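You operate a simulated robot arm through the tools that you are given. There is no shell and no other tool.

You run a simulated robot arm. Do the job below in one go: nothing can be reset, and whatever is moved stays where it is left.

Task
Put things in order on the folding table. At the end: the yellow sponge from the folding table stands where the yellow detergent bottle (marked "SPORT") stood; the brown block brush stands where the yellow sponge stood; the white detergent carton (marked "COTTON") from the folding table stands where the brown block brush stood; the yellow detergent bottle from the folding table is in the small white tub; whatever was shut is shut again. Leave all else as you found it, and nothing knocked over.

Only the result counts: the job must be done as asked and must still hold three seconds after the hand-in. Knocking over, shifting, dropping, spilling or breaking anything else fails it.

Robot
A 6-joint arm with a two-finger parallel gripper, fixed in place. Base frame: the origin is at the foot of the arm, x ahead of it, y to its left, z up; the work surface is at about z = 0. Units: mm, degrees, N and s.
With the tool pointing down near the work surface it reaches from about 180 to 460 mm from the base axis. Its first joint turns from -70.0 to 70.0 degrees. Payload 1.9 kg.
Tool frame: the origin (TCP) lies between the finger pads and is the grasp point; the fingertips stand 23 mm ahead of it; z points along the fingers, y is the line along which they close. Largest opening 94 mm; finger width 38, thickness 10; the body of the gripper, 54 by 96 mm, starts 39 mm behind the TCP.
Orientation is told as [roll, pitch, yaw] about the base's x, y, z axes, in that order, counted from this pose: with the fingers straight down and closing along the base's y, the tool's x points along the base's -x, its y along +y and its z along -z.

Tools
- The arm moves only by the tool move_arm. Its argument "moves" is a list of rows, each an object (a shift or turn left out is 0, a gripper value left out holds the last) with "slide": the shift along the tool's x, y, z in mm, a list of three; "delta_rot": the turn, a rotation vector about the tool's x, y, z in degrees, a list of three. In form: [{"slide": [tx, ty, tz], "delta_rot": [ax, ay, az]}, ...]. A call has 1 to 20 rows; each row shifts and turns the commanded pose from where the row before left it, along the tool's axes as they then stand. "claw" is the closure, from 0 (fully open) to 1 (shut), set as the call begins (left out, the last holds). Rows are played at 5 a second. More than 50 mm and 8.6 degrees between two rows, or a gripper value outside its range, and nothing of the call is played. A pose out of reach is approached as far as the arm can. The call stops where the force on the tool passes 40 N (or 10 N more than at its start, if that is more) or the arm is blocked; 0.2 s more then pass. Each finger travels about 108 mm/s and halts on what it meets, pressing with about 36 N; the grip force reading is that of the motor and also rises with nothing between the fingers. The clock runs only during rows and for 0.2 s after the last one: add rows that do not move to give the fingers time. It gives the time, the measured TCP pose, the force on the tool (base axes), the opening and the grip force at its end, in the units of the frame above (readings bear some noise), with the torque about the TCP (base axes, N m) and any sound that the robot's microphone picked up.
- Cameras (640 x 400 px; columns grow to the right, rows downward): "scene" is fixed at [53.3, 305.8, 433.7]; the picture's right is [-0.81, -0.58, 0.00], its down [-0.27, 0.38, -0.88] and it looks along [0.51, -0.72, -0.47] (base axes); focal length 214 px, centre (320, 200). "wrist" rides on the gripper at [87, 16, -74] in the tool frame; the picture's right is [-0.18, 0.98, 0.00], its down [-0.58, -0.11, -0.81] and it looks along [-0.79, -0.15, 0.59] (tool axes); focal length 243 px, centre (320, 200). There is no depth. A picture from a camera that has moved, and an enlarged one, comes with that camera's place and axes in the base frame and with its lens.
- grab_frame(camera): a new picture of that camera. It takes no simulated time.
- inspect(camera, box): a new picture of the part [left, top, right, bottom] of that camera's present view, enlarged. It takes no simulated time.
- sign_off(): hands the job in; it is judged then, once.

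Nothing tells you positions but the pictures and the camera data. Unless the task says otherwise, let go and move clear before handing in.

The tools are called after "Call:" as name(argument=value, ...) on one line, values as JSON. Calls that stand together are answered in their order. move_arm: Moves the arm, as the interface text tells. Its arguments: {"type":"object","properties":{"moves":{"type":"array"},"claw":{"type":"number"}},"required":["moves"]} The other tools are called the same way: grab_frame (camera) takes a picture; inspect (camera, box) takes an enlarged picture of a part of a camera's view; sign_off () hands the job in.

At the start:

```text
t: 0.0
eef_pos: [253.8, -24.9, 420.4]
orientation: [0.0, 0.0, 0.0]
wrist_force: [0.4, 0.2, -0.2]
ft_torque: [-0.02, -0.01, 0.0]
width: 93.8
gripper_force: 0.1
```

scene: 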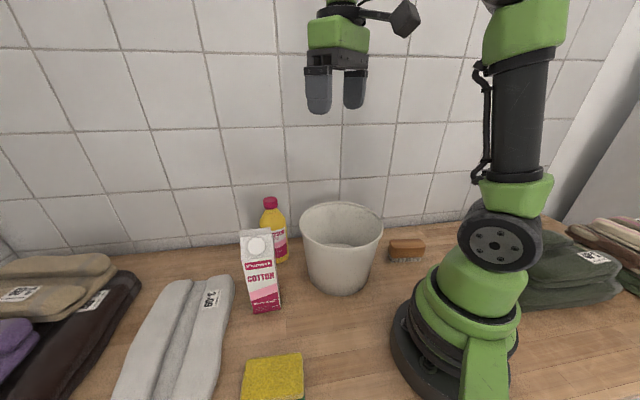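
wrist: 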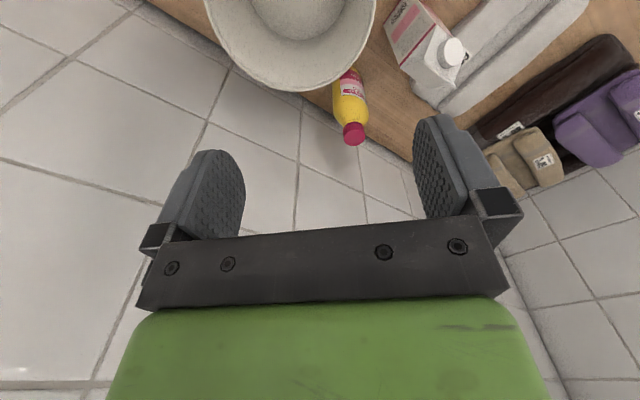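

I see a yellow bottle, a white COTTON carton, a tub, a brown brush and a yellow sponge on the table. First I will take enlarged pictures to locate them precisely.

Call:
inspect(camera="scene", box=[220, 180, 440, 320])

Call:
inspect(camera="scene", box=[180, 270, 380, 400])

Call:
inspect(camera="wrist", box=[180, 0, 500, 200])

```text
2.86 times, centred on (330, 250) of scene
camera zoom: at [53.3, 305.8, 433.7], right [-0.81, -0.58, 0.0], down [-0.27, 0.38, -0.88], along [0.51, -0.72, -0.47], focal length 613 px, centre (291, 57)
```

zoom: 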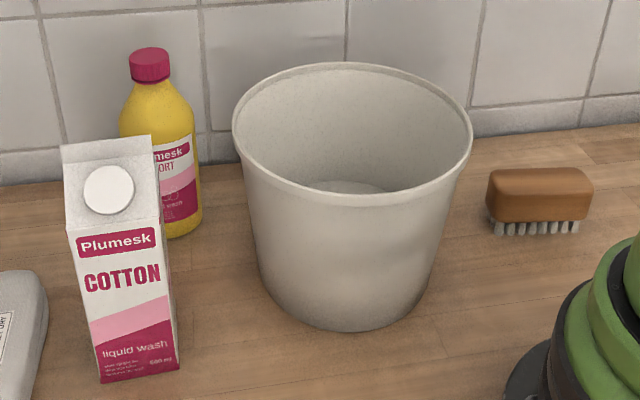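

```text
3.08 times, centred on (280, 335) of scene
camera zoom: at [53.3, 305.8, 433.7], right [-0.81, -0.58, 0.0], down [-0.27, 0.38, -0.88], along [0.51, -0.72, -0.47], focal length 660 px, centre (443, -215)
```

zoom: 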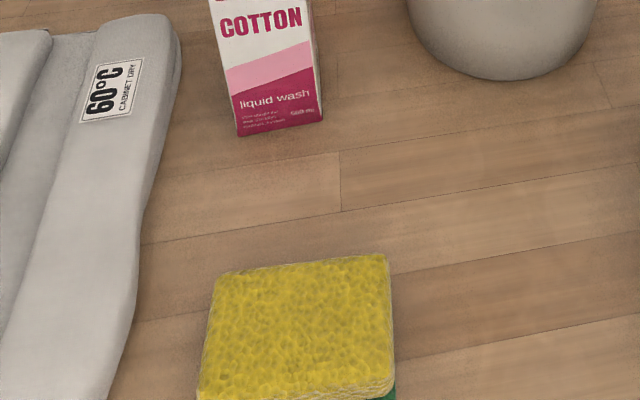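

```text
2.00 times, centred on (340, 100) of wrist
camera zoom: at [168.7, -9.0, 496.7], right [0.18, 0.98, 0.0], down [0.58, -0.11, 0.81], along [0.79, -0.15, -0.59], focal length 485 px, centre (280, 400)
```

zoom: 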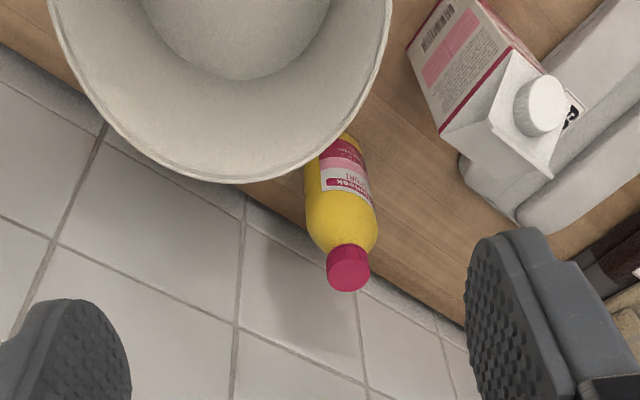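

The bottle stands near (426,-3), the tub near (247,-50), the carton near (340,110), the brush near (125,-216) and the sponge near (210,213). The wall runs at about 45° to the base. I'll move the arm for closer wrist pictures of the bottle, tub and carton.

Call:
move_arm(moves=[{"slide": [-20, 6, 30]}, {"slide": [-20, 6, 30]}, {"slide": [-20, 6, 30]}, {"slide": [-16, 7, 30]}, {"slide": [0, 0, 0]}], claw=0)

Call:
grab_frame(camera="wrist")

Call:
grab_frame(camera="scene")

```text
t: 1.2
eef_pos: [334.1, 0.6, 301.4]
orientation: [0.1, -0.1, 0.0]
wrist_force: [-0.2, -0.4, 0.5]
ft_torque: [0.05, 0.04, -0.03]
width: 93.9
gripper_force: 0.1
```

```text
taken
camera wrist: at [247.0, 17.0, 377.5], right [0.18, 0.98, 0.0], down [0.58, -0.11, 0.81], along [0.79, -0.15, -0.59], focal length 243 px, centre (320, 200)
```

wrist: 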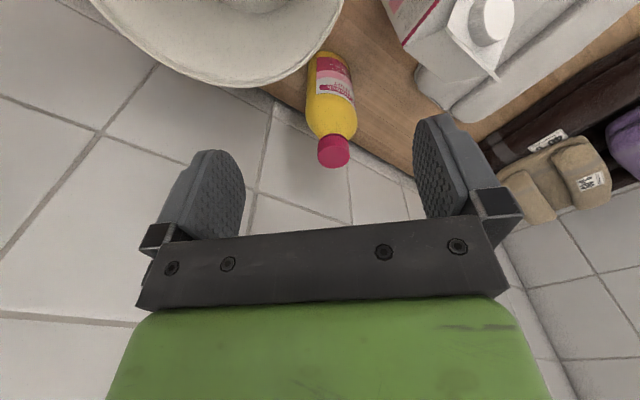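

```text
taken
```

scene: 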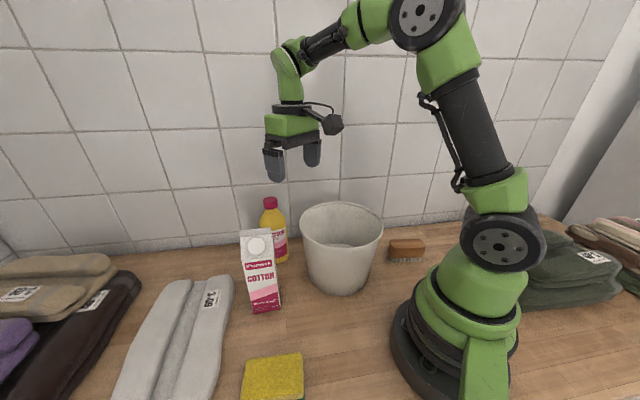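

The bottle is clear in the wrist view; I'll enlarge both views to triangulate the cap, the shoulder and the bottle's foot, plus the carton.

Call:
inspect(camera="wrist", box=[260, 0, 540, 175])

Call:
inspect(camera="scene", box=[225, 180, 305, 320])

Call:
inspect(camera="scene", box=[290, 190, 440, 300])

```text
2.29 times, centred on (400, 88) of wrist
camera zoom: at [247.0, 17.0, 377.5], right [0.18, 0.98, 0.0], down [0.58, -0.11, 0.81], along [0.79, -0.15, -0.59], focal length 555 px, centre (137, 457)
```

zoom: 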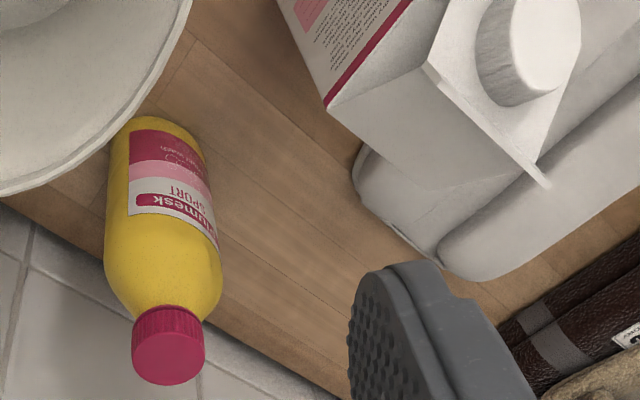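

```text
2.86 times, centred on (265, 250) of scene
camera zoom: at [53.4, 305.8, 433.7], right [-0.81, -0.58, 0.0], down [-0.27, 0.38, -0.88], along [0.51, -0.72, -0.47], focal length 613 px, centre (477, 57)
```

zoom: 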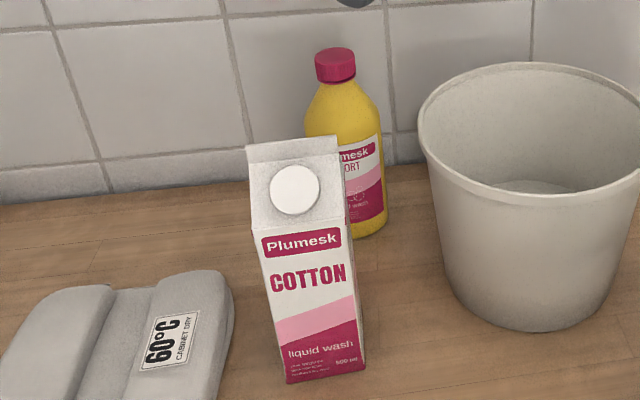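

```text
3.64 times, centred on (365, 245) of scene
camera zoom: at [53.4, 305.8, 433.7], right [-0.81, -0.58, 0.0], down [-0.27, 0.38, -0.88], along [0.51, -0.72, -0.47], focal length 780 px, centre (156, 36)
```

zoom: 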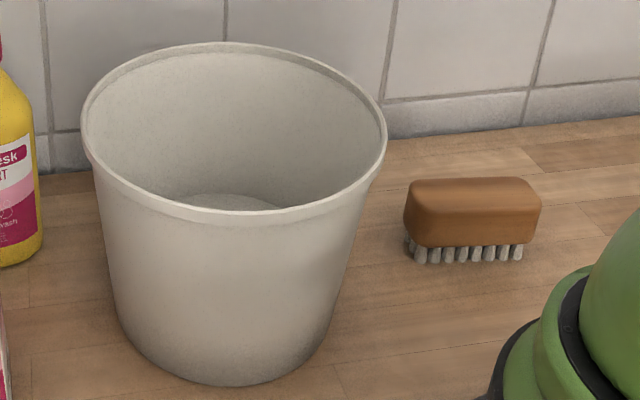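

The bottle (about 184 mm tall, cap top near (425,-2)), carton (centre near (342,110), 195 mm tall) and tub (centre near (257,-61), rim about 152 mm high) are now located. Next I survey the brush and then the sponge with the wrist camera before touching anything.

Call:
move_arm(moves=[{"slide": [37.3, -31.7, 0]}, {"slide": [37.3, -31.7, 0]}, {"slide": [37.3, -31.7, 0]}, {"slide": [37.3, -31.7, 0]}, {"slide": [37.3, -31.7, 0]}, {"slide": [37.3, -31.7, 0]}, {"delta_rot": [0, 0, 7.5]}, {"delta_rot": [0, 0, 7.5]}, {"delta_rot": [0, 0, 7.5]}, {"delta_rot": [0, 0, 7.5]}, {"delta_rot": [0, 0, 7.5]}, {"delta_rot": [0, 0, 7.5]}, {"delta_rot": [0, 0, 7.5]}, {"delta_rot": [0, 0, 7.5]}, {"slide": [0, 0, 30]}, {"slide": [0, 0, 30]}, {"slide": [0, 0, 20]}, {"slide": [0, 0, 0]}])

Call:
grab_frame(camera="wrist")

Call:
grab_frame(camera="scene")

```text
t: 5.0
eef_pos: [104.1, -190.7, 220.3]
orientation: [0.1, -0.1, -60.1]
wrist_force: [-0.7, 0.4, 0.0]
ft_torque: [0.01, 0.01, -0.02]
width: 94.2
gripper_force: 0.1
```

```text
taken
camera wrist: at [77.3, -107.5, 295.6], right [0.94, 0.33, 0.0], down [0.19, -0.56, 0.81], along [0.27, -0.76, -0.59], focal length 243 px, centre (320, 200)
```

wrist: 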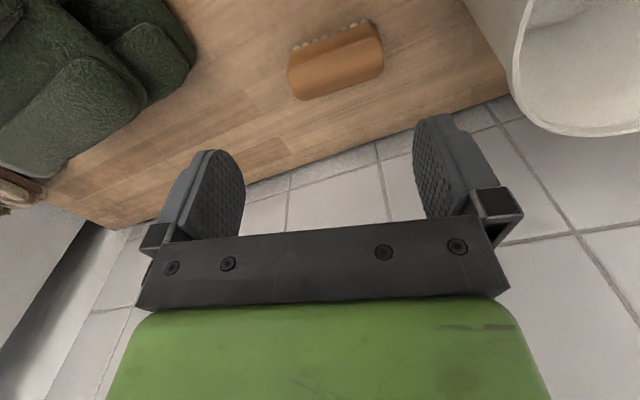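

```text
taken
```

scene: 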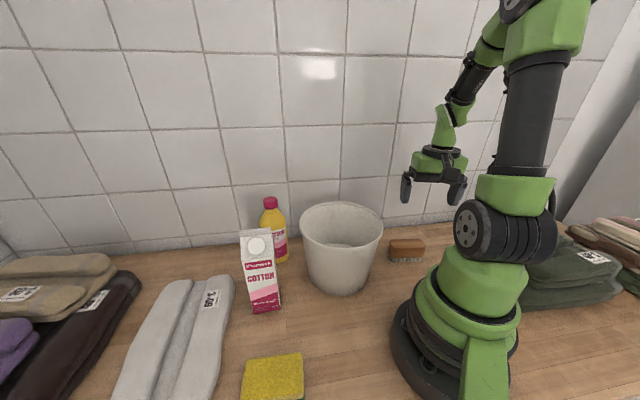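

Call:
inspect(camera="wrist", box=[260, 0, 420, 110])

Call:
inspect(camera="scene", box=[370, 220, 450, 280])

```text
3.64 times, centred on (340, 55) of wrist
camera zoom: at [77.3, -107.5, 295.6], right [0.94, 0.33, 0.0], down [0.19, -0.56, 0.81], along [0.27, -0.76, -0.59], focal length 882 px, centre (247, 727)
```

zoom: 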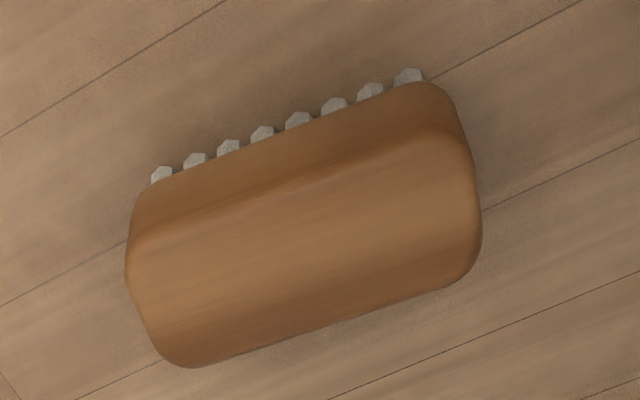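

```text
6.67 times, centred on (410, 250) of scene
camera zoom: at [53.3, 305.8, 433.7], right [-0.81, -0.58, 0.0], down [-0.27, 0.38, -0.88], along [0.51, -0.72, -0.47], focal length 1430 px, centre (-280, -133)
```

zoom: 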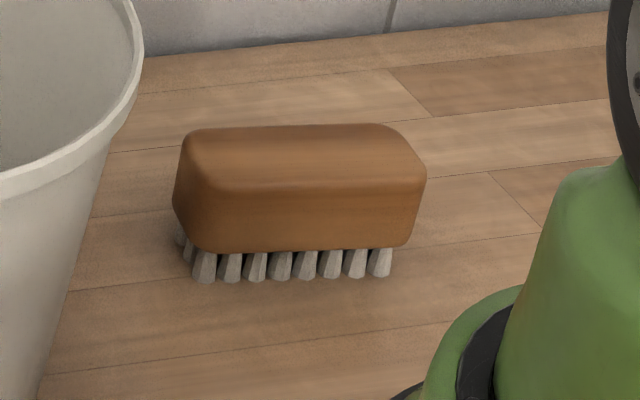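

The brush centre is about (131,-214), its long axis at about 38° to base x. Now I go round over the table to look at the sponge the same way.

Call:
move_arm(moves=[{"slide": [0, 0, -10], "delta_rot": [0, 0, -7.5]}, {"slide": [0, 0, -10], "delta_rot": [0, 0, -7.5]}, {"slide": [0, 0, -10], "delta_rot": [0, 0, -7.5]}, {"slide": [0, 0, -10], "delta_rot": [0, 0, -7.5]}, {"slide": [0, 0, -10], "delta_rot": [0, 0, -7.5]}, {"slide": [0, 0, -10], "delta_rot": [0, 0, -7.5]}, {"slide": [0, 0, -10], "delta_rot": [0, 0, -7.5]}, {"slide": [0, 0, -10], "delta_rot": [0, 0, -7.5]}, {"slide": [-24.3, 31.7, 0]}, {"slide": [-24.3, 31.7, 0]}, {"slide": [-24.3, 31.7, 0]}, {"slide": [-24.3, 31.7, 0]}, {"slide": [-24.3, 31.7, 0]}, {"slide": [-24.3, 31.7, 0]}, {"slide": [17, 33, 0]}, {"slide": [17, 33, 0]}, {"slide": [17, 33, 0]}, {"slide": [17, 33, 0]}, {"slide": [17, 33, 0]}, {"slide": [0, 0, 0]}])

Call:
move_arm(moves=[{"slide": [0, 0, 10], "delta_rot": [0, 0, -7.5]}, {"slide": [0, 0, 10], "delta_rot": [0, 0, -7.5]}, {"slide": [0, 0, 10], "delta_rot": [0, 0, -7.5]}, {"slide": [0, 0, 10], "delta_rot": [0, 0, -7.5]}, {"slide": [0, 0, 10], "delta_rot": [0, 0, -7.5]}, {"slide": [0, 0, 10], "delta_rot": [0, 0, -7.5]}, {"slide": [0, 0, 20]}, {"slide": [0, 0, 0]}])

Call:
grab_frame(camera="wrist")

Call:
grab_frame(camera="scene")

```text
t: 9.2
eef_pos: [171.0, 165.1, 301.0]
orientation: [-0.1, -0.1, 0.0]
wrist_force: [-0.6, -0.2, -1.1]
ft_torque: [-0.02, -0.02, 0.0]
width: 93.9
gripper_force: 0.0
```

```text
t: 11.0
eef_pos: [167.7, 164.6, 221.4]
orientation: [0.0, 0.0, 44.9]
wrist_force: [0.2, 0.2, 0.0]
ft_torque: [-0.01, -0.03, 0.0]
width: 93.9
gripper_force: 0.1
```

```text
taken
camera wrist: at [95.9, 115.1, 296.3], right [-0.57, 0.82, 0.0], down [0.49, 0.33, 0.81], along [0.67, 0.46, -0.59], focal length 243 px, centre (320, 200)
```

wrist: 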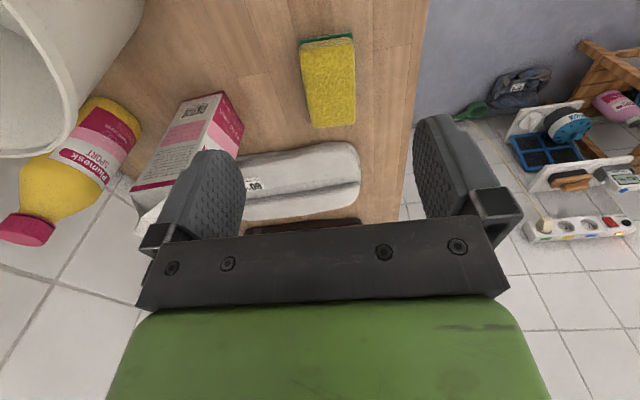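

```text
taken
```

scene: 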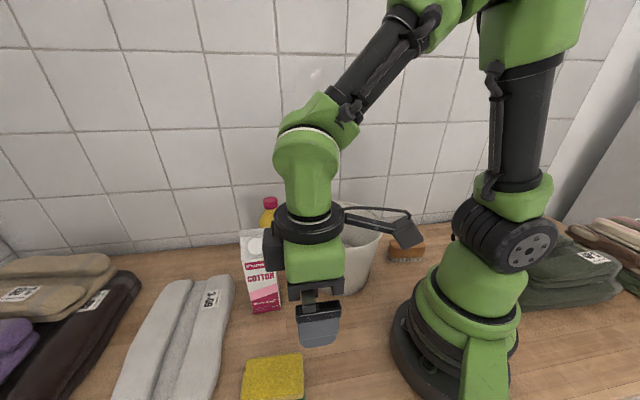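

The sponge is well in view near the table edge; I enlarge it, and also check the shelf beyond and the floor area for look-alikes.

Call:
inspect(camera="wrist", box=[250, 0, 410, 140])

Call:
inspect(camera="wrist", box=[0, 0, 260, 260])

Call:
inspect(camera="wrist", box=[440, 20, 640, 250])

```text
2.86 times, centred on (330, 70) of wrist
camera zoom: at [95.9, 115.1, 296.3], right [-0.57, 0.82, 0.0], down [0.49, 0.33, 0.81], along [0.67, 0.46, -0.59], focal length 693 px, centre (291, 571)
```

zoom: 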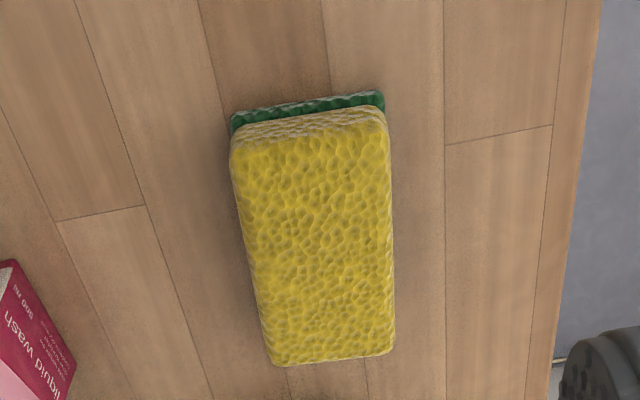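

```text
1.54 times, centred on (130, 130) of wrist
camera zoom: at [95.9, 115.1, 296.3], right [-0.57, 0.82, 0.0], down [0.49, 0.33, 0.81], along [0.67, 0.46, -0.59], focal length 373 px, centre (612, 308)
```

zoom: 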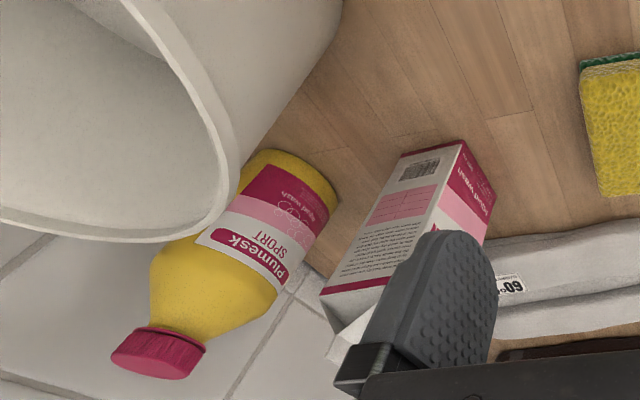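

```text
1.74 times, centred on (540, 135) of wrist
camera zoom: at [95.9, 115.1, 296.3], right [-0.57, 0.82, 0.0], down [0.49, 0.33, 0.81], along [0.67, 0.46, -0.59], focal length 422 px, centre (-63, 313)
```

zoom: 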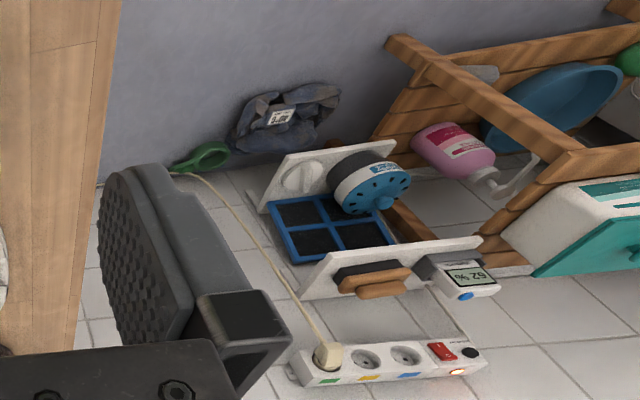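

Sponge centre is about (214,212), 94x59x30 mm, long axis at about 42°. Everything is located, so I go above the bottle at about (424,-2) and check the reach there.

Call:
move_arm(moves=[{"slide": [0, 0, -13.5], "delta_rot": [0, 0, 7.48]}, {"slide": [0, 0, -13.5], "delta_rot": [0, 0, 7.48]}, {"slide": [0, 0, -13.5], "delta_rot": [0, 0, 7.48]}, {"slide": [0, 0, -13.5], "delta_rot": [0, 0, 7.48]}, {"slide": [0, 0, -13.5], "delta_rot": [0, 0, 7.48]}, {"slide": [0, 0, -13.5], "delta_rot": [0, 0, 7.48]}, {"slide": [-35.3, -27.8, 0]}, {"slide": [-35.3, -27.8, 0]}, {"slide": [-35.3, -27.8, 0]}, {"slide": [-35.3, -27.8, 0]}, {"slide": [-35.3, -27.8, 0]}, {"slide": [-35.3, -27.8, 0]}, {"slide": [-20, 0, 0]}, {"slide": [-20, 0, 0]}, {"slide": [0, 0, 0]}])

Call:
grab_frame(camera="scene")

Call:
grab_frame(camera="wrist")

```text
t: 14.2
eef_pos: [418.5, 1.0, 300.9]
orientation: [0.1, 0.0, 0.1]
wrist_force: [0.5, -0.2, -0.7]
ft_torque: [-0.01, -0.02, 0.0]
width: 93.9
gripper_force: 0.0
```

```text
taken
```

scene: 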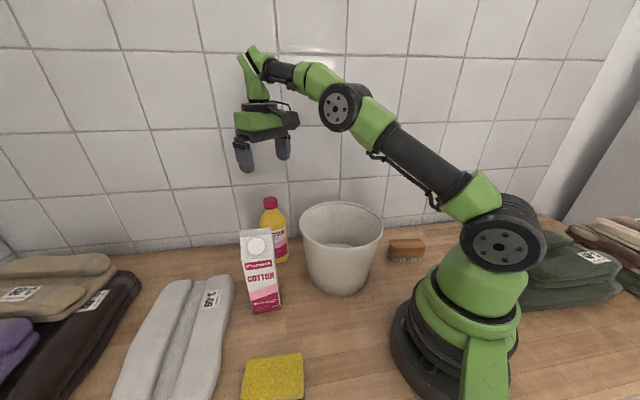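

```text
taken
camera wrist: at [332.7, 17.1, 376.9], right [0.18, 0.98, 0.0], down [0.58, -0.11, 0.81], along [0.79, -0.15, -0.59], focal length 243 px, centre (320, 200)
```

wrist: 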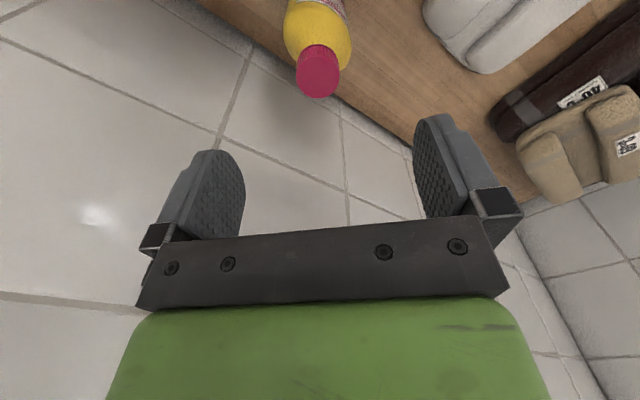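

I'm over the bottle with room to spare. I'll enlarge the cap to refine its position and test whether the arm can rise to about z=365 here, which is needed to clear the tub rim with the bottle.

Call:
inspect(camera="wrist", box=[270, 0, 370, 110])

Call:
move_arm(moves=[{"slide": [0, 0, -25]}, {"slide": [0, 0, -25]}, {"slide": [0, 0, -15]}, {"slide": [0, 0, 0]}])

```text
3.64 times, centred on (320, 55) of wrist
camera zoom: at [332.7, 17.1, 376.9], right [0.18, 0.98, 0.0], down [0.58, -0.11, 0.81], along [0.79, -0.15, -0.59], focal length 882 px, centre (320, 727)
```

zoom: 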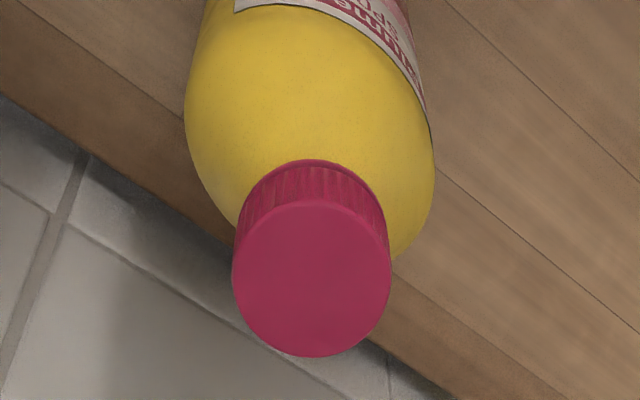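

```text
t: 15.2
eef_pos: [413.5, 12.0, 317.8]
orientation: [0.1, -0.2, 0.1]
wrist_force: [0.1, -0.3, -0.1]
ft_torque: [0.01, 0.01, -0.03]
width: 94.0
gripper_force: 0.1
out of reach, approached as far as the arm can: row 1, 2, 3
```

The arm tops out near z=318 at that radius, so the bottle must be lifted and drawn inward together. I come back down and check the pose.

Call:
move_arm(moves=[{"slide": [0, 0, 25]}, {"slide": [0, 0, 25]}, {"slide": [0, 0, 25]}, {"slide": [0, 0, 0]}])

```text
t: 16.2
eef_pos: [416.6, 12.5, 307.1]
orientation: [0.1, 0.0, 0.0]
wrist_force: [-0.8, -0.2, -0.3]
ft_torque: [0.0, 0.03, -0.04]
width: 94.1
gripper_force: 0.0
out of reach, approached as far as the arm can: row 1, 2, 3
```

Call:
move_arm(moves=[{"slide": [0, 0, 20]}, {"slide": [0, 0, 0]}, {"slide": [0, 0, 0]}])

```text
t: 17.0
eef_pos: [420.3, 11.6, 299.0]
orientation: [0.0, 0.1, 0.1]
wrist_force: [-0.2, -0.1, -0.6]
ft_torque: [-0.01, 0.01, 0.01]
width: 94.1
gripper_force: 0.1
out of reach, approached as far as the arm can: row 1
```

Call:
move_arm(moves=[{"slide": [10, 0, 20]}, {"slide": [10, 0, 20]}, {"slide": [0, 0, 0]}, {"slide": [0, 0, 0]}])

Call:
grab_frame(camera="wrist")

```text
t: 18.0
eef_pos: [419.7, 11.9, 298.5]
orientation: [0.0, -0.1, 0.2]
wrist_force: [0.0, -0.2, 0.4]
ft_torque: [0.0, -0.01, 0.01]
width: 93.9
gripper_force: 0.2
out of reach, approached as far as the arm can: row 1, 2
```

```text
taken
camera wrist: at [334.9, 27.8, 374.7], right [0.18, 0.98, 0.0], down [0.58, -0.11, 0.81], along [0.79, -0.15, -0.59], focal length 243 px, centre (320, 200)
```

wrist: 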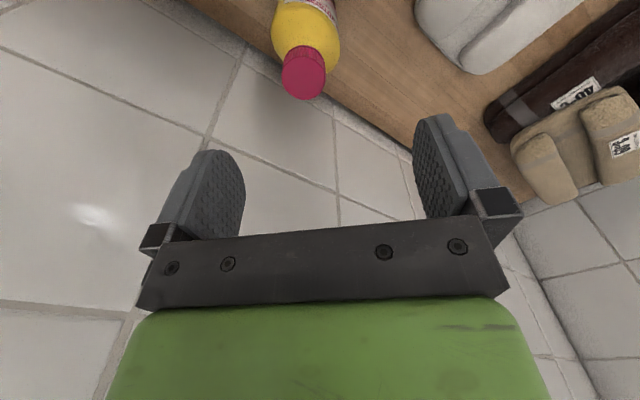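

The arm seems caught at its stretched-out limit. I try drawing it straight inward toward the base to bend the elbow again.

Call:
move_arm(moves=[{"slide": [45, 0, 0]}, {"slide": [0, 0, 0]}, {"slide": [0, 0, 0]}])

```text
t: 18.8
eef_pos: [421.2, 11.5, 297.6]
orientation: [0.0, -0.1, 0.1]
wrist_force: [0.2, -0.8, 0.1]
ft_torque: [0.0, 0.0, -0.02]
width: 93.9
gripper_force: 0.0
out of reach, approached as far as the arm can: row 1
```

Call:
grab_frame(camera="scene")

Call:
inspect(camera="scene", box=[200, 20, 560, 260])

```text
taken
```

scene: 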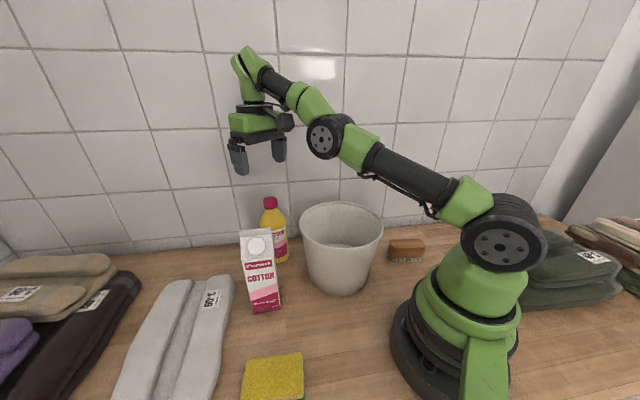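

```text
1.67 times, centred on (380, 140) of scene
camera zoom: at [53.3, 305.8, 433.7], right [-0.81, -0.58, 0.0], down [-0.27, 0.38, -0.88], along [0.51, -0.72, -0.47], focal length 358 px, centre (220, 300)
```

zoom: 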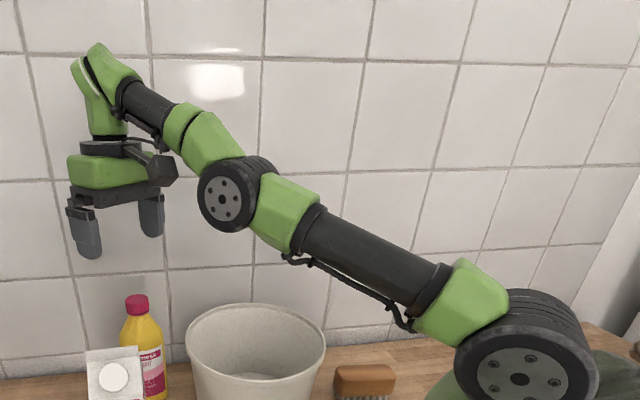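

The elbow is almost straight, so I try small moves in other directions to see which ones the arm answers to.

Call:
move_arm(moves=[{"slide": [0, -14, 0]}, {"slide": [0, 0, 0]}])

Call:
move_arm(moves=[{"slide": [0, 0, 40]}, {"slide": [0, 0, 0]}])

```text
t: 19.4
eef_pos: [420.4, -4.0, 296.9]
orientation: [0.0, 0.0, 0.1]
wrist_force: [-0.2, 0.1, 0.0]
ft_torque: [0.04, 0.02, -0.02]
width: 94.0
gripper_force: 0.3
```

```text
t: 20.0
eef_pos: [424.2, -3.3, 290.1]
orientation: [0.0, 0.0, 0.0]
wrist_force: [-0.1, 0.7, -0.1]
ft_torque: [-0.02, -0.01, -0.01]
width: 94.1
gripper_force: 0.0
out of reach, approached as far as the arm can: row 1
```

Call:
move_arm(moves=[{"slide": [0, 0, 5]}, {"slide": [0, 0, 5]}, {"slide": [0, 0, 5]}, {"slide": [0, 0, 5]}, {"slide": [0, 0, 0]}])

```text
t: 21.2
eef_pos: [432.2, -2.8, 271.4]
orientation: [0.0, 0.0, 0.1]
wrist_force: [-0.2, 0.1, -0.7]
ft_torque: [0.04, 0.0, -0.03]
width: 94.2
gripper_force: 0.0
out of reach, approached as far as the arm can: row 3
```

Small steps get through. I continue with small steps inward and down to bend the elbow again.

Call:
move_arm(moves=[{"slide": [3, 0, 4]}, {"slide": [3, 0, 4]}, {"slide": [3, 0, 4]}, {"slide": [3, 0, 4]}, {"slide": [0, 0, 0]}])

```text
t: 22.4
eef_pos: [435.1, -4.2, 261.0]
orientation: [0.1, 0.0, 0.1]
wrist_force: [0.7, 0.7, 0.4]
ft_torque: [0.03, 0.01, 0.05]
width: 93.9
gripper_force: 0.1
out of reach, approached as far as the arm can: row 1, 2, 3, 4
```

Call:
move_arm(moves=[{"slide": [1.5, 0, 0]}, {"slide": [1.5, 0, 0]}, {"slide": [1.5, 0, 0]}, {"slide": [1.5, 0, 0]}, {"slide": [0, 0, 0]}])

```text
t: 23.6
eef_pos: [435.4, -2.7, 261.8]
orientation: [0.0, 0.1, 0.1]
wrist_force: [-0.2, 0.2, -1.0]
ft_torque: [0.0, 0.0, 0.0]
width: 94.0
gripper_force: 0.0
out of reach, approached as far as the arm can: row 2
```

Call:
move_arm(moves=[{"slide": [-1.5, 0, 4]}, {"slide": [-1.5, 0, 4]}, {"slide": [0, 0, 3]}, {"slide": [0, 0, 3]}, {"slide": [0, 0, 0]}])

```text
t: 24.8
eef_pos: [438.2, -2.4, 249.6]
orientation: [0.1, 0.0, 0.1]
wrist_force: [0.9, 0.4, -1.0]
ft_torque: [0.01, -0.03, 0.03]
width: 93.9
gripper_force: 0.0
out of reach, approached as far as the arm can: row 4
```

The pictures show the elbow has flipped past straight, so inward motion is blocked in this branch. I swing the arm sideways, away from the wall at the same height (fingertips at about 226, above everything), to unfold it safely there.

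Call:
move_arm(moves=[{"slide": [1.67, 38.2, 0], "delta_rot": [0, 0, -5]}, {"slide": [1.67, 38.2, 0], "delta_rot": [0, 0, -5]}, {"slide": [1.67, 38.2, 0], "delta_rot": [0, 0, -5]}, {"slide": [1.67, 38.2, 0], "delta_rot": [0, 0, -5]}, {"slide": [1.67, 38.2, 0], "delta_rot": [0, 0, -5]}, {"slide": [1.67, 38.2, 0], "delta_rot": [0, 0, -5]}, {"slide": [0, 0, 0]}])

Call:
grab_frame(camera="scene")

```text
t: 26.4
eef_pos: [381.0, 219.0, 250.2]
orientation: [0.0, 0.0, 30.1]
wrist_force: [-0.6, 0.3, 0.2]
ft_torque: [-0.03, 0.0, 0.03]
width: 94.3
gripper_force: 0.0
out of reach, approached as far as the arm can: row 2
```

```text
taken
```

scene: 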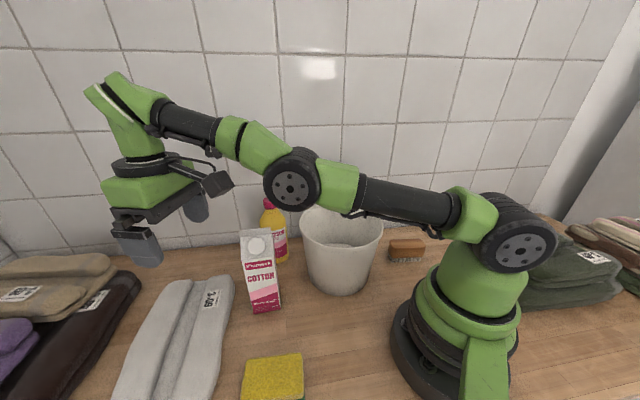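

Call:
move_arm(moves=[{"slide": [-10, 0, 0]}, {"slide": [-10, 0, 0]}, {"slide": [-10, 0, 0]}, {"slide": [0, 0, 0]}])

Call:
grab_frame(camera="scene")

```text
t: 27.4
eef_pos: [381.3, 224.5, 245.6]
orientation: [0.0, -0.1, 30.1]
wrist_force: [-0.1, -0.2, 0.1]
ft_torque: [-0.01, 0.01, -0.02]
width: 93.8
gripper_force: 0.1
out of reach, approached as far as the arm can: row 1, 2, 3
```

```text
taken
```

scene: 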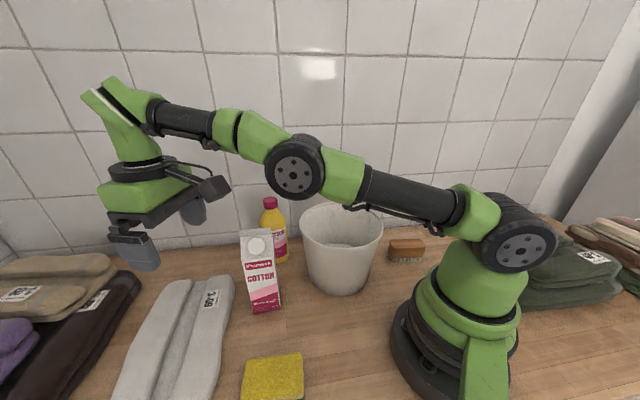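

The elbow has risen toward the proper side. Now small steps down and inward.

Call:
move_arm(moves=[{"slide": [0, 0, 4]}, {"slide": [0, 0, 4]}, {"slide": [2, 0, 4]}, {"slide": [3, 0, 2]}, {"slide": [4, 0, 0]}, {"slide": [4, 0, 0]}, {"slide": [0, 0, 0]}])

Call:
grab_frame(camera="scene")

```text
t: 29.0
eef_pos: [370.3, 215.4, 232.2]
orientation: [0.0, -0.1, 30.2]
wrist_force: [0.2, -0.5, 0.2]
ft_torque: [0.0, 0.01, -0.01]
width: 94.2
gripper_force: 0.0
```

```text
taken
```

scene: 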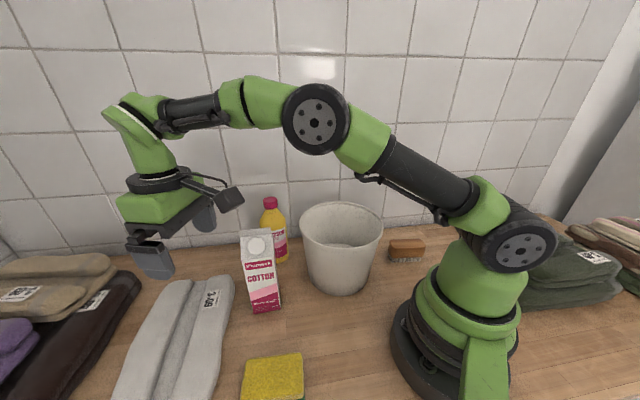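

The elbow is properly up again, and I will keep well inside the reach limit from now on. Now I swing back over the bottle at z≈245.

Call:
move_arm(moves=[{"slide": [0, 0, -12]}, {"slide": [1.68, -37.9, 0], "delta_rot": [0, 0, 5.05]}, {"slide": [1.68, -37.9, 0], "delta_rot": [0, 0, 5.05]}, {"slide": [1.68, -37.9, 0], "delta_rot": [0, 0, 5.05]}, {"slide": [1.68, -37.9, 0], "delta_rot": [0, 0, 5.05]}, {"slide": [1.68, -37.9, 0], "delta_rot": [0, 0, 5.05]}, {"slide": [1.68, -37.9, 0], "delta_rot": [0, 0, 5.05]}, {"slide": [0, 0, 0]}, {"slide": [0, 0, 0]}])

Call:
grab_frame(camera="wrist")

Call:
grab_frame(camera="scene")

```text
t: 31.0
eef_pos: [429.2, 0.6, 242.3]
orientation: [0.0, -0.1, -0.3]
wrist_force: [0.5, 0.9, -0.5]
ft_torque: [0.01, 0.0, 0.03]
width: 93.9
gripper_force: 0.1
```

```text
taken
camera wrist: at [343.2, 16.7, 318.5], right [0.19, 0.98, 0.0], down [0.58, -0.11, 0.81], along [0.79, -0.15, -0.59], focal length 243 px, centre (320, 200)
```

wrist: 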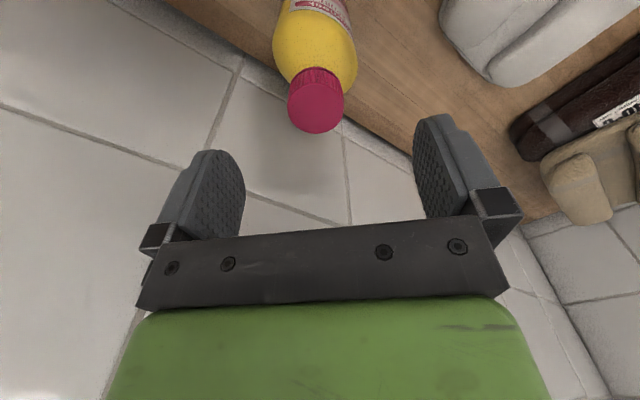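

```text
taken
```

scene: 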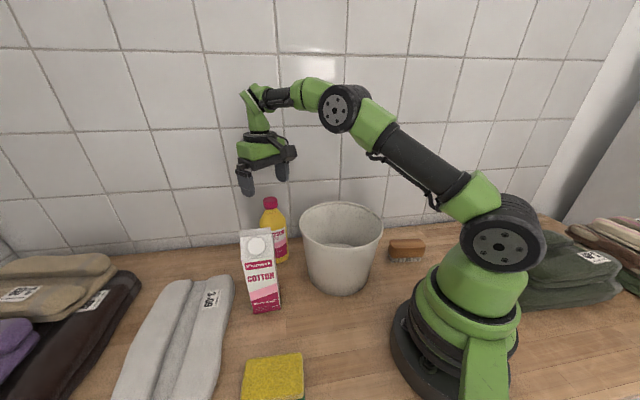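

Call:
inspect(camera="wrist", box=[265, 0, 385, 140])

Call:
inspect(camera="scene", box=[220, 130, 330, 270])

```text
2.86 times, centred on (325, 70) of wrist
camera zoom: at [343.2, 16.7, 318.5], right [0.19, 0.98, 0.0], down [0.58, -0.11, 0.81], along [0.79, -0.15, -0.59], focal length 693 px, centre (306, 571)
```

zoom: 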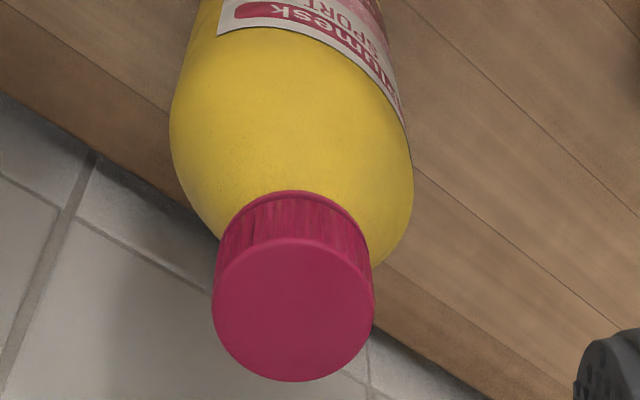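

```text
2.86 times, centred on (275, 200) of scene
camera zoom: at [53.3, 305.8, 433.7], right [-0.81, -0.58, 0.0], down [-0.27, 0.38, -0.88], along [0.51, -0.72, -0.47], focal length 613 px, centre (449, 200)
```

zoom: 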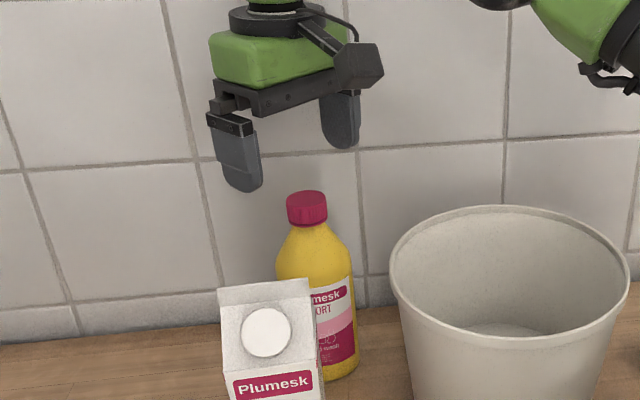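

The cap is at (427,-2,187), and I'm almost centred. I shift a few millimetres and go down so the pads stand beside the cap.

Call:
move_arm(moves=[{"slide": [2.6, -2.8, 0]}, {"slide": [0, 0, 12]}, {"slide": [0, 0, 12]}, {"slide": [0, 0, 12]}, {"slide": [0, 0, 10]}, {"slide": [0, 0, 6]}, {"slide": [0, 0, 0]}, {"slide": [0, 0, 0]}])

Call:
inspect(camera="wrist", box=[120, 20, 540, 282])

Call:
inspect(camera="scene", box=[220, 130, 330, 270])

```text
t: 32.8
eef_pos: [427.9, -5.8, 191.2]
orientation: [-0.1, -0.1, -0.2]
wrist_force: [0.4, -0.1, -0.2]
ft_torque: [-0.03, 0.01, 0.01]
width: 93.8
gripper_force: 0.1
```

```text
1.52 times, centred on (330, 151) of wrist
camera zoom: at [342.2, 11.6, 267.5], right [0.19, 0.98, 0.0], down [0.58, -0.11, 0.81], along [0.79, -0.15, -0.59], focal length 370 px, centre (305, 275)
```

zoom: 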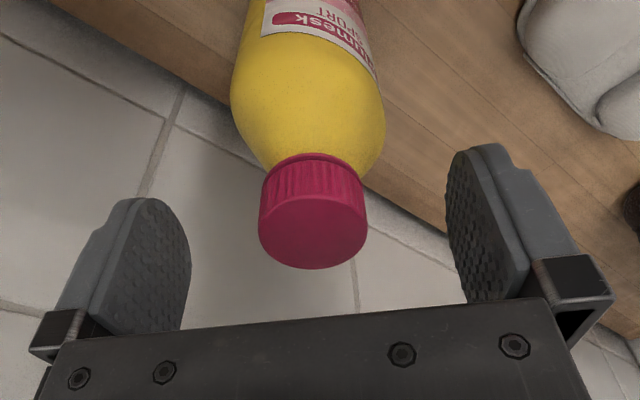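

```text
2.86 times, centred on (275, 200) of scene
camera zoom: at [53.3, 305.8, 433.7], right [-0.81, -0.58, 0.0], down [-0.27, 0.38, -0.88], along [0.51, -0.72, -0.47], focal length 613 px, centre (449, 200)
```

zoom: 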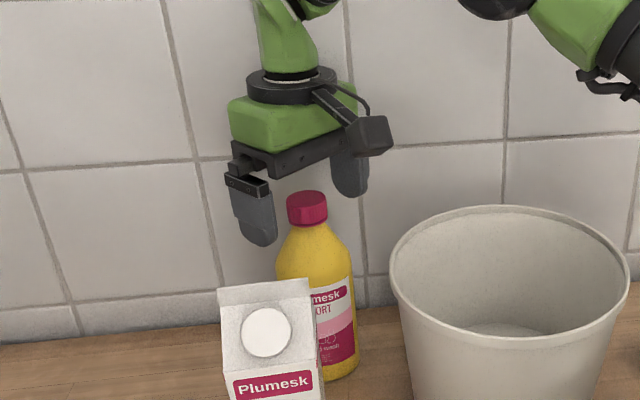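

The fingers straddle the cap; I nudge 3 mm in y and slightly lower, then close on the cap.

Call:
move_arm(moves=[{"slide": [1, 3, 2]}, {"slide": [0, 0, 0]}, {"slide": [0, 0, 0]}])

Call:
move_arm(moves=[{"slide": [0, 0, 0]}, {"slide": [0, 0, 0]}, {"slide": [0, 0, 0]}, {"slide": [0, 0, 0]}], claw=1)

Call:
inspect(camera="wrist", box=[120, 20, 540, 282])

Call:
inspect(camera="scene", box=[220, 130, 330, 270])

```text
t: 33.6
eef_pos: [426.9, -2.8, 189.5]
orientation: [0.0, 0.0, -0.2]
wrist_force: [-0.3, 0.1, -0.1]
ft_torque: [0.0, -0.02, 0.0]
width: 94.1
gripper_force: 0.1
```

```text
t: 34.6
eef_pos: [426.5, -2.0, 189.2]
orientation: [-0.1, 0.0, -0.2]
wrist_force: [0.1, 0.4, 0.8]
ft_torque: [0.06, 0.01, -0.04]
width: 32.9
gripper_force: 36.2
```

```text
1.52 times, centred on (330, 151) of wrist
camera zoom: at [341.3, 15.0, 265.0], right [0.19, 0.98, 0.0], down [0.58, -0.11, 0.81], along [0.79, -0.15, -0.59], focal length 370 px, centre (305, 275)
```

zoom: 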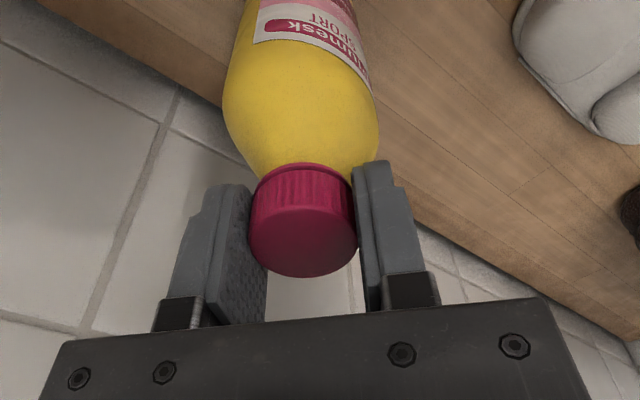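

```text
2.86 times, centred on (275, 200) of scene
camera zoom: at [53.3, 305.8, 433.7], right [-0.81, -0.58, 0.0], down [-0.27, 0.38, -0.88], along [0.51, -0.72, -0.47], focal length 613 px, centre (449, 200)
```

zoom: 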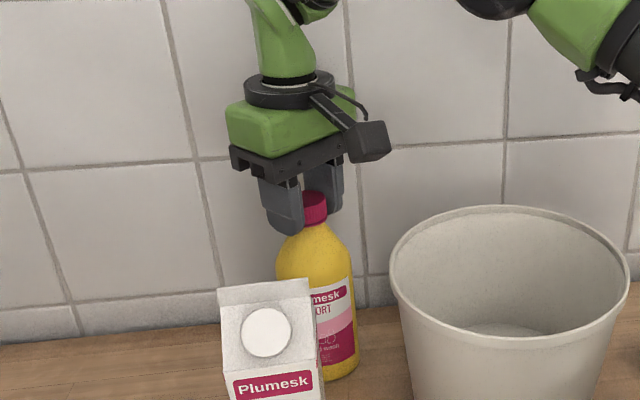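

The cap is gripped (32.9 mm, 36 N); the bottle's place is (426.5,-2). I lift a little to test the hold.

Call:
move_arm(moves=[{"slide": [0, 0, -5]}, {"slide": [0, 0, -5]}, {"slide": [0, 0, -5]}, {"slide": [0, 0, -5]}, {"slide": [0, 0, 0]}, {"slide": [0, 0, 0]}])

Call:
inspect(camera="scene", box=[220, 130, 330, 270])

```text
t: 36.0
eef_pos: [425.4, -0.7, 208.9]
orientation: [0.0, 0.1, -0.2]
wrist_force: [-0.6, 0.2, -2.1]
ft_torque: [-0.02, -0.04, 0.02]
width: 32.8
gripper_force: 36.6
```

```text
2.86 times, centred on (275, 200) of scene
camera zoom: at [53.4, 305.8, 433.7], right [-0.81, -0.58, 0.0], down [-0.27, 0.38, -0.88], along [0.51, -0.72, -0.47], focal length 613 px, centre (449, 200)
```

zoom: 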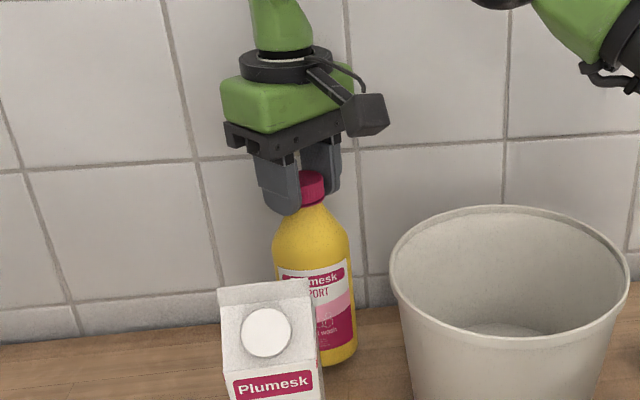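

The bottle hangs straight (about 200 g). I raise it while drawing inward, staying inside the reach limit and clear of the tub rim.

Call:
move_arm(moves=[{"slide": [1.83, 1.23, -15.3]}, {"slide": [1.83, 1.23, -15.3]}, {"slide": [1.83, 1.23, -15.3]}, {"slide": [4, 2.5, -17.5]}, {"slide": [4, 2.5, -17.5]}, {"slide": [7, 3.5, -15]}, {"slide": [7, 3.5, -15]}, {"slide": [11, 3.5, -15]}, {"slide": [11, 3.5, -15]}, {"slide": [4, -1, -6]}, {"slide": [0, 0, 0]}, {"slide": [0, 0, 0]}])

Call:
grab_frame(camera="scene")

Call:
grab_frame(camera="wrist")

```text
t: 38.6
eef_pos: [371.7, 19.7, 357.6]
orientation: [0.0, -0.1, -0.2]
wrist_force: [0.3, -0.4, -2.9]
ft_torque: [0.0, 0.04, -0.01]
width: 32.8
gripper_force: 36.0
```

```text
taken
```

scene: 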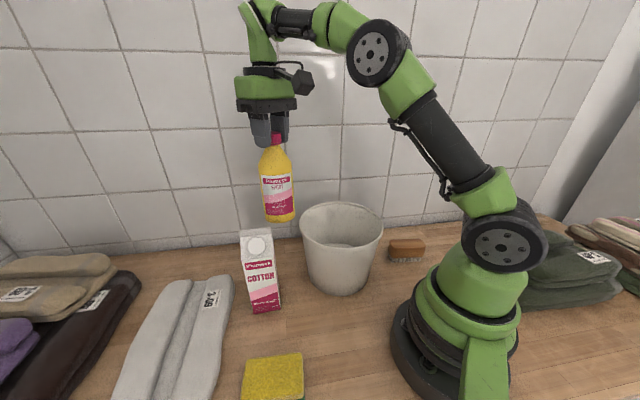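

```text
taken
camera wrist: at [286.0, 37.0, 433.1], right [0.19, 0.98, 0.0], down [0.58, -0.11, 0.81], along [0.79, -0.15, -0.59], focal length 243 px, centre (320, 200)
```

wrist: 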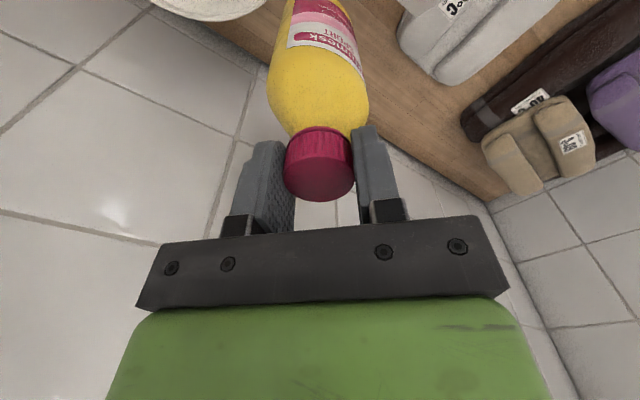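

Bottle bottom is above the rim height. I move it over the tub centre at (259,-66), rising slightly first.

Call:
move_arm(moves=[{"slide": [2, 0, -6]}, {"slide": [14, -10, -4]}, {"slide": [18.5, -14.5, 0]}, {"slide": [18.5, -14.5, 0]}, {"slide": [18.5, -14.5, 0]}, {"slide": [18.5, -14.5, 0]}, {"slide": [14, -11, 0]}, {"slide": [9, -6, 0]}, {"slide": [0, 0, 0]}, {"slide": [0, 0, 0]}])

Call:
grab_frame(camera="scene")

Call:
grab_frame(camera="wrist")

```text
t: 40.8
eef_pos: [260.8, -65.8, 365.5]
orientation: [0.0, 0.1, -0.2]
wrist_force: [0.9, -0.4, -3.2]
ft_torque: [-0.01, -0.02, -0.01]
width: 33.0
gripper_force: 36.3
```

```text
taken
```

scene: 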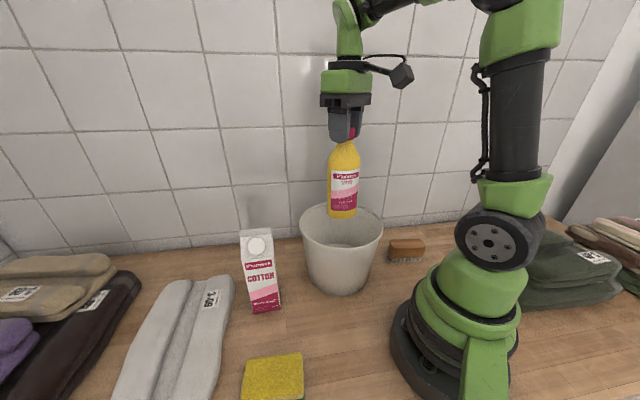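

```text
taken
camera wrist: at [174.8, -48.7, 441.3], right [0.19, 0.98, 0.0], down [0.58, -0.11, 0.81], along [0.79, -0.15, -0.59], focal length 243 px, centre (320, 200)
```

wrist: 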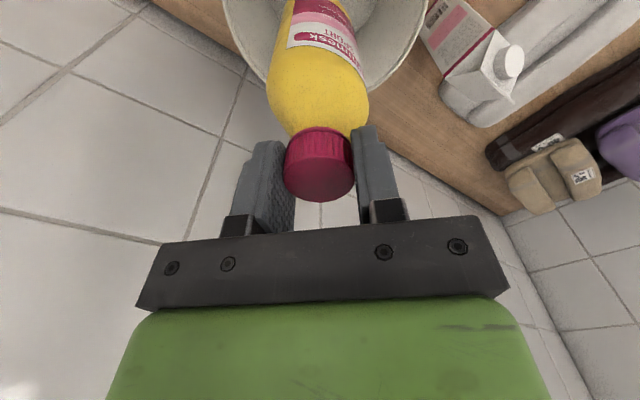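

The bottle hangs over the tub's middle. I centre it slightly and lower it inside to just above the floor.

Call:
move_arm(moves=[{"slide": [4, 3, 0]}, {"slide": [0, 0, 20]}, {"slide": [0, 0, 20]}, {"slide": [0, 0, 20]}, {"slide": [0, 0, 20]}, {"slide": [0, 0, 20]}, {"slide": [0, 0, 20]}, {"slide": [0, 0, 20]}, {"slide": [0, 0, 15]}, {"slide": [0, 0, 5]}, {"slide": [0, 0, 0]}])

Call:
grab_frame(camera="scene")

```text
t: 42.9
eef_pos: [255.5, -63.3, 214.4]
orientation: [0.1, -0.6, -0.3]
wrist_force: [-1.5, 1.6, 8.5]
ft_torque: [0.15, 0.09, -0.01]
width: 32.8
gripper_force: 35.9
stopped in row 10: the force on the tool passed its limit at 58 N (the readings are from after the stop); the commanded pose is now the measured one
```

```text
taken
```

scene: 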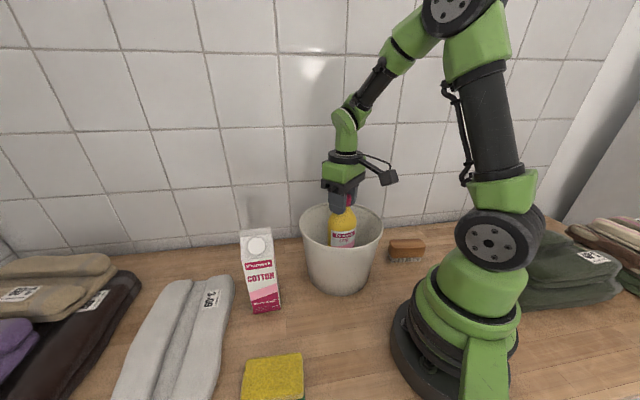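

The bottle met the tub's floor at about 25 mm height. I check it closely before letting go.

Call:
inspect(camera="scene", box=[290, 140, 400, 300])

Call:
grab_frame(camera="wrist")

```text
2.50 times, centred on (345, 220) of scene
camera zoom: at [53.3, 305.8, 433.7], right [-0.81, -0.58, 0.0], down [-0.27, 0.38, -0.88], along [0.51, -0.72, -0.47], focal length 536 px, centre (258, 150)
```

zoom: 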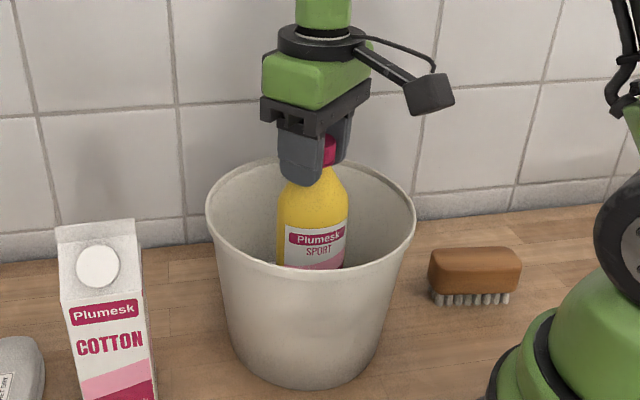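

```text
taken
camera wrist: at [169.8, -45.9, 289.4], right [0.19, 0.98, 0.0], down [0.57, -0.11, 0.81], along [0.8, -0.15, -0.58], focal length 243 px, centre (320, 200)
```

wrist: 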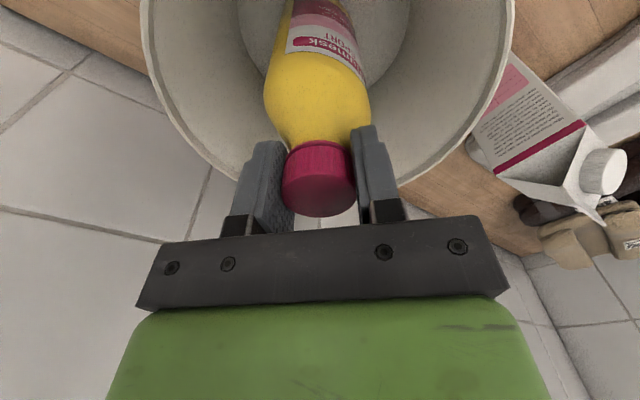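

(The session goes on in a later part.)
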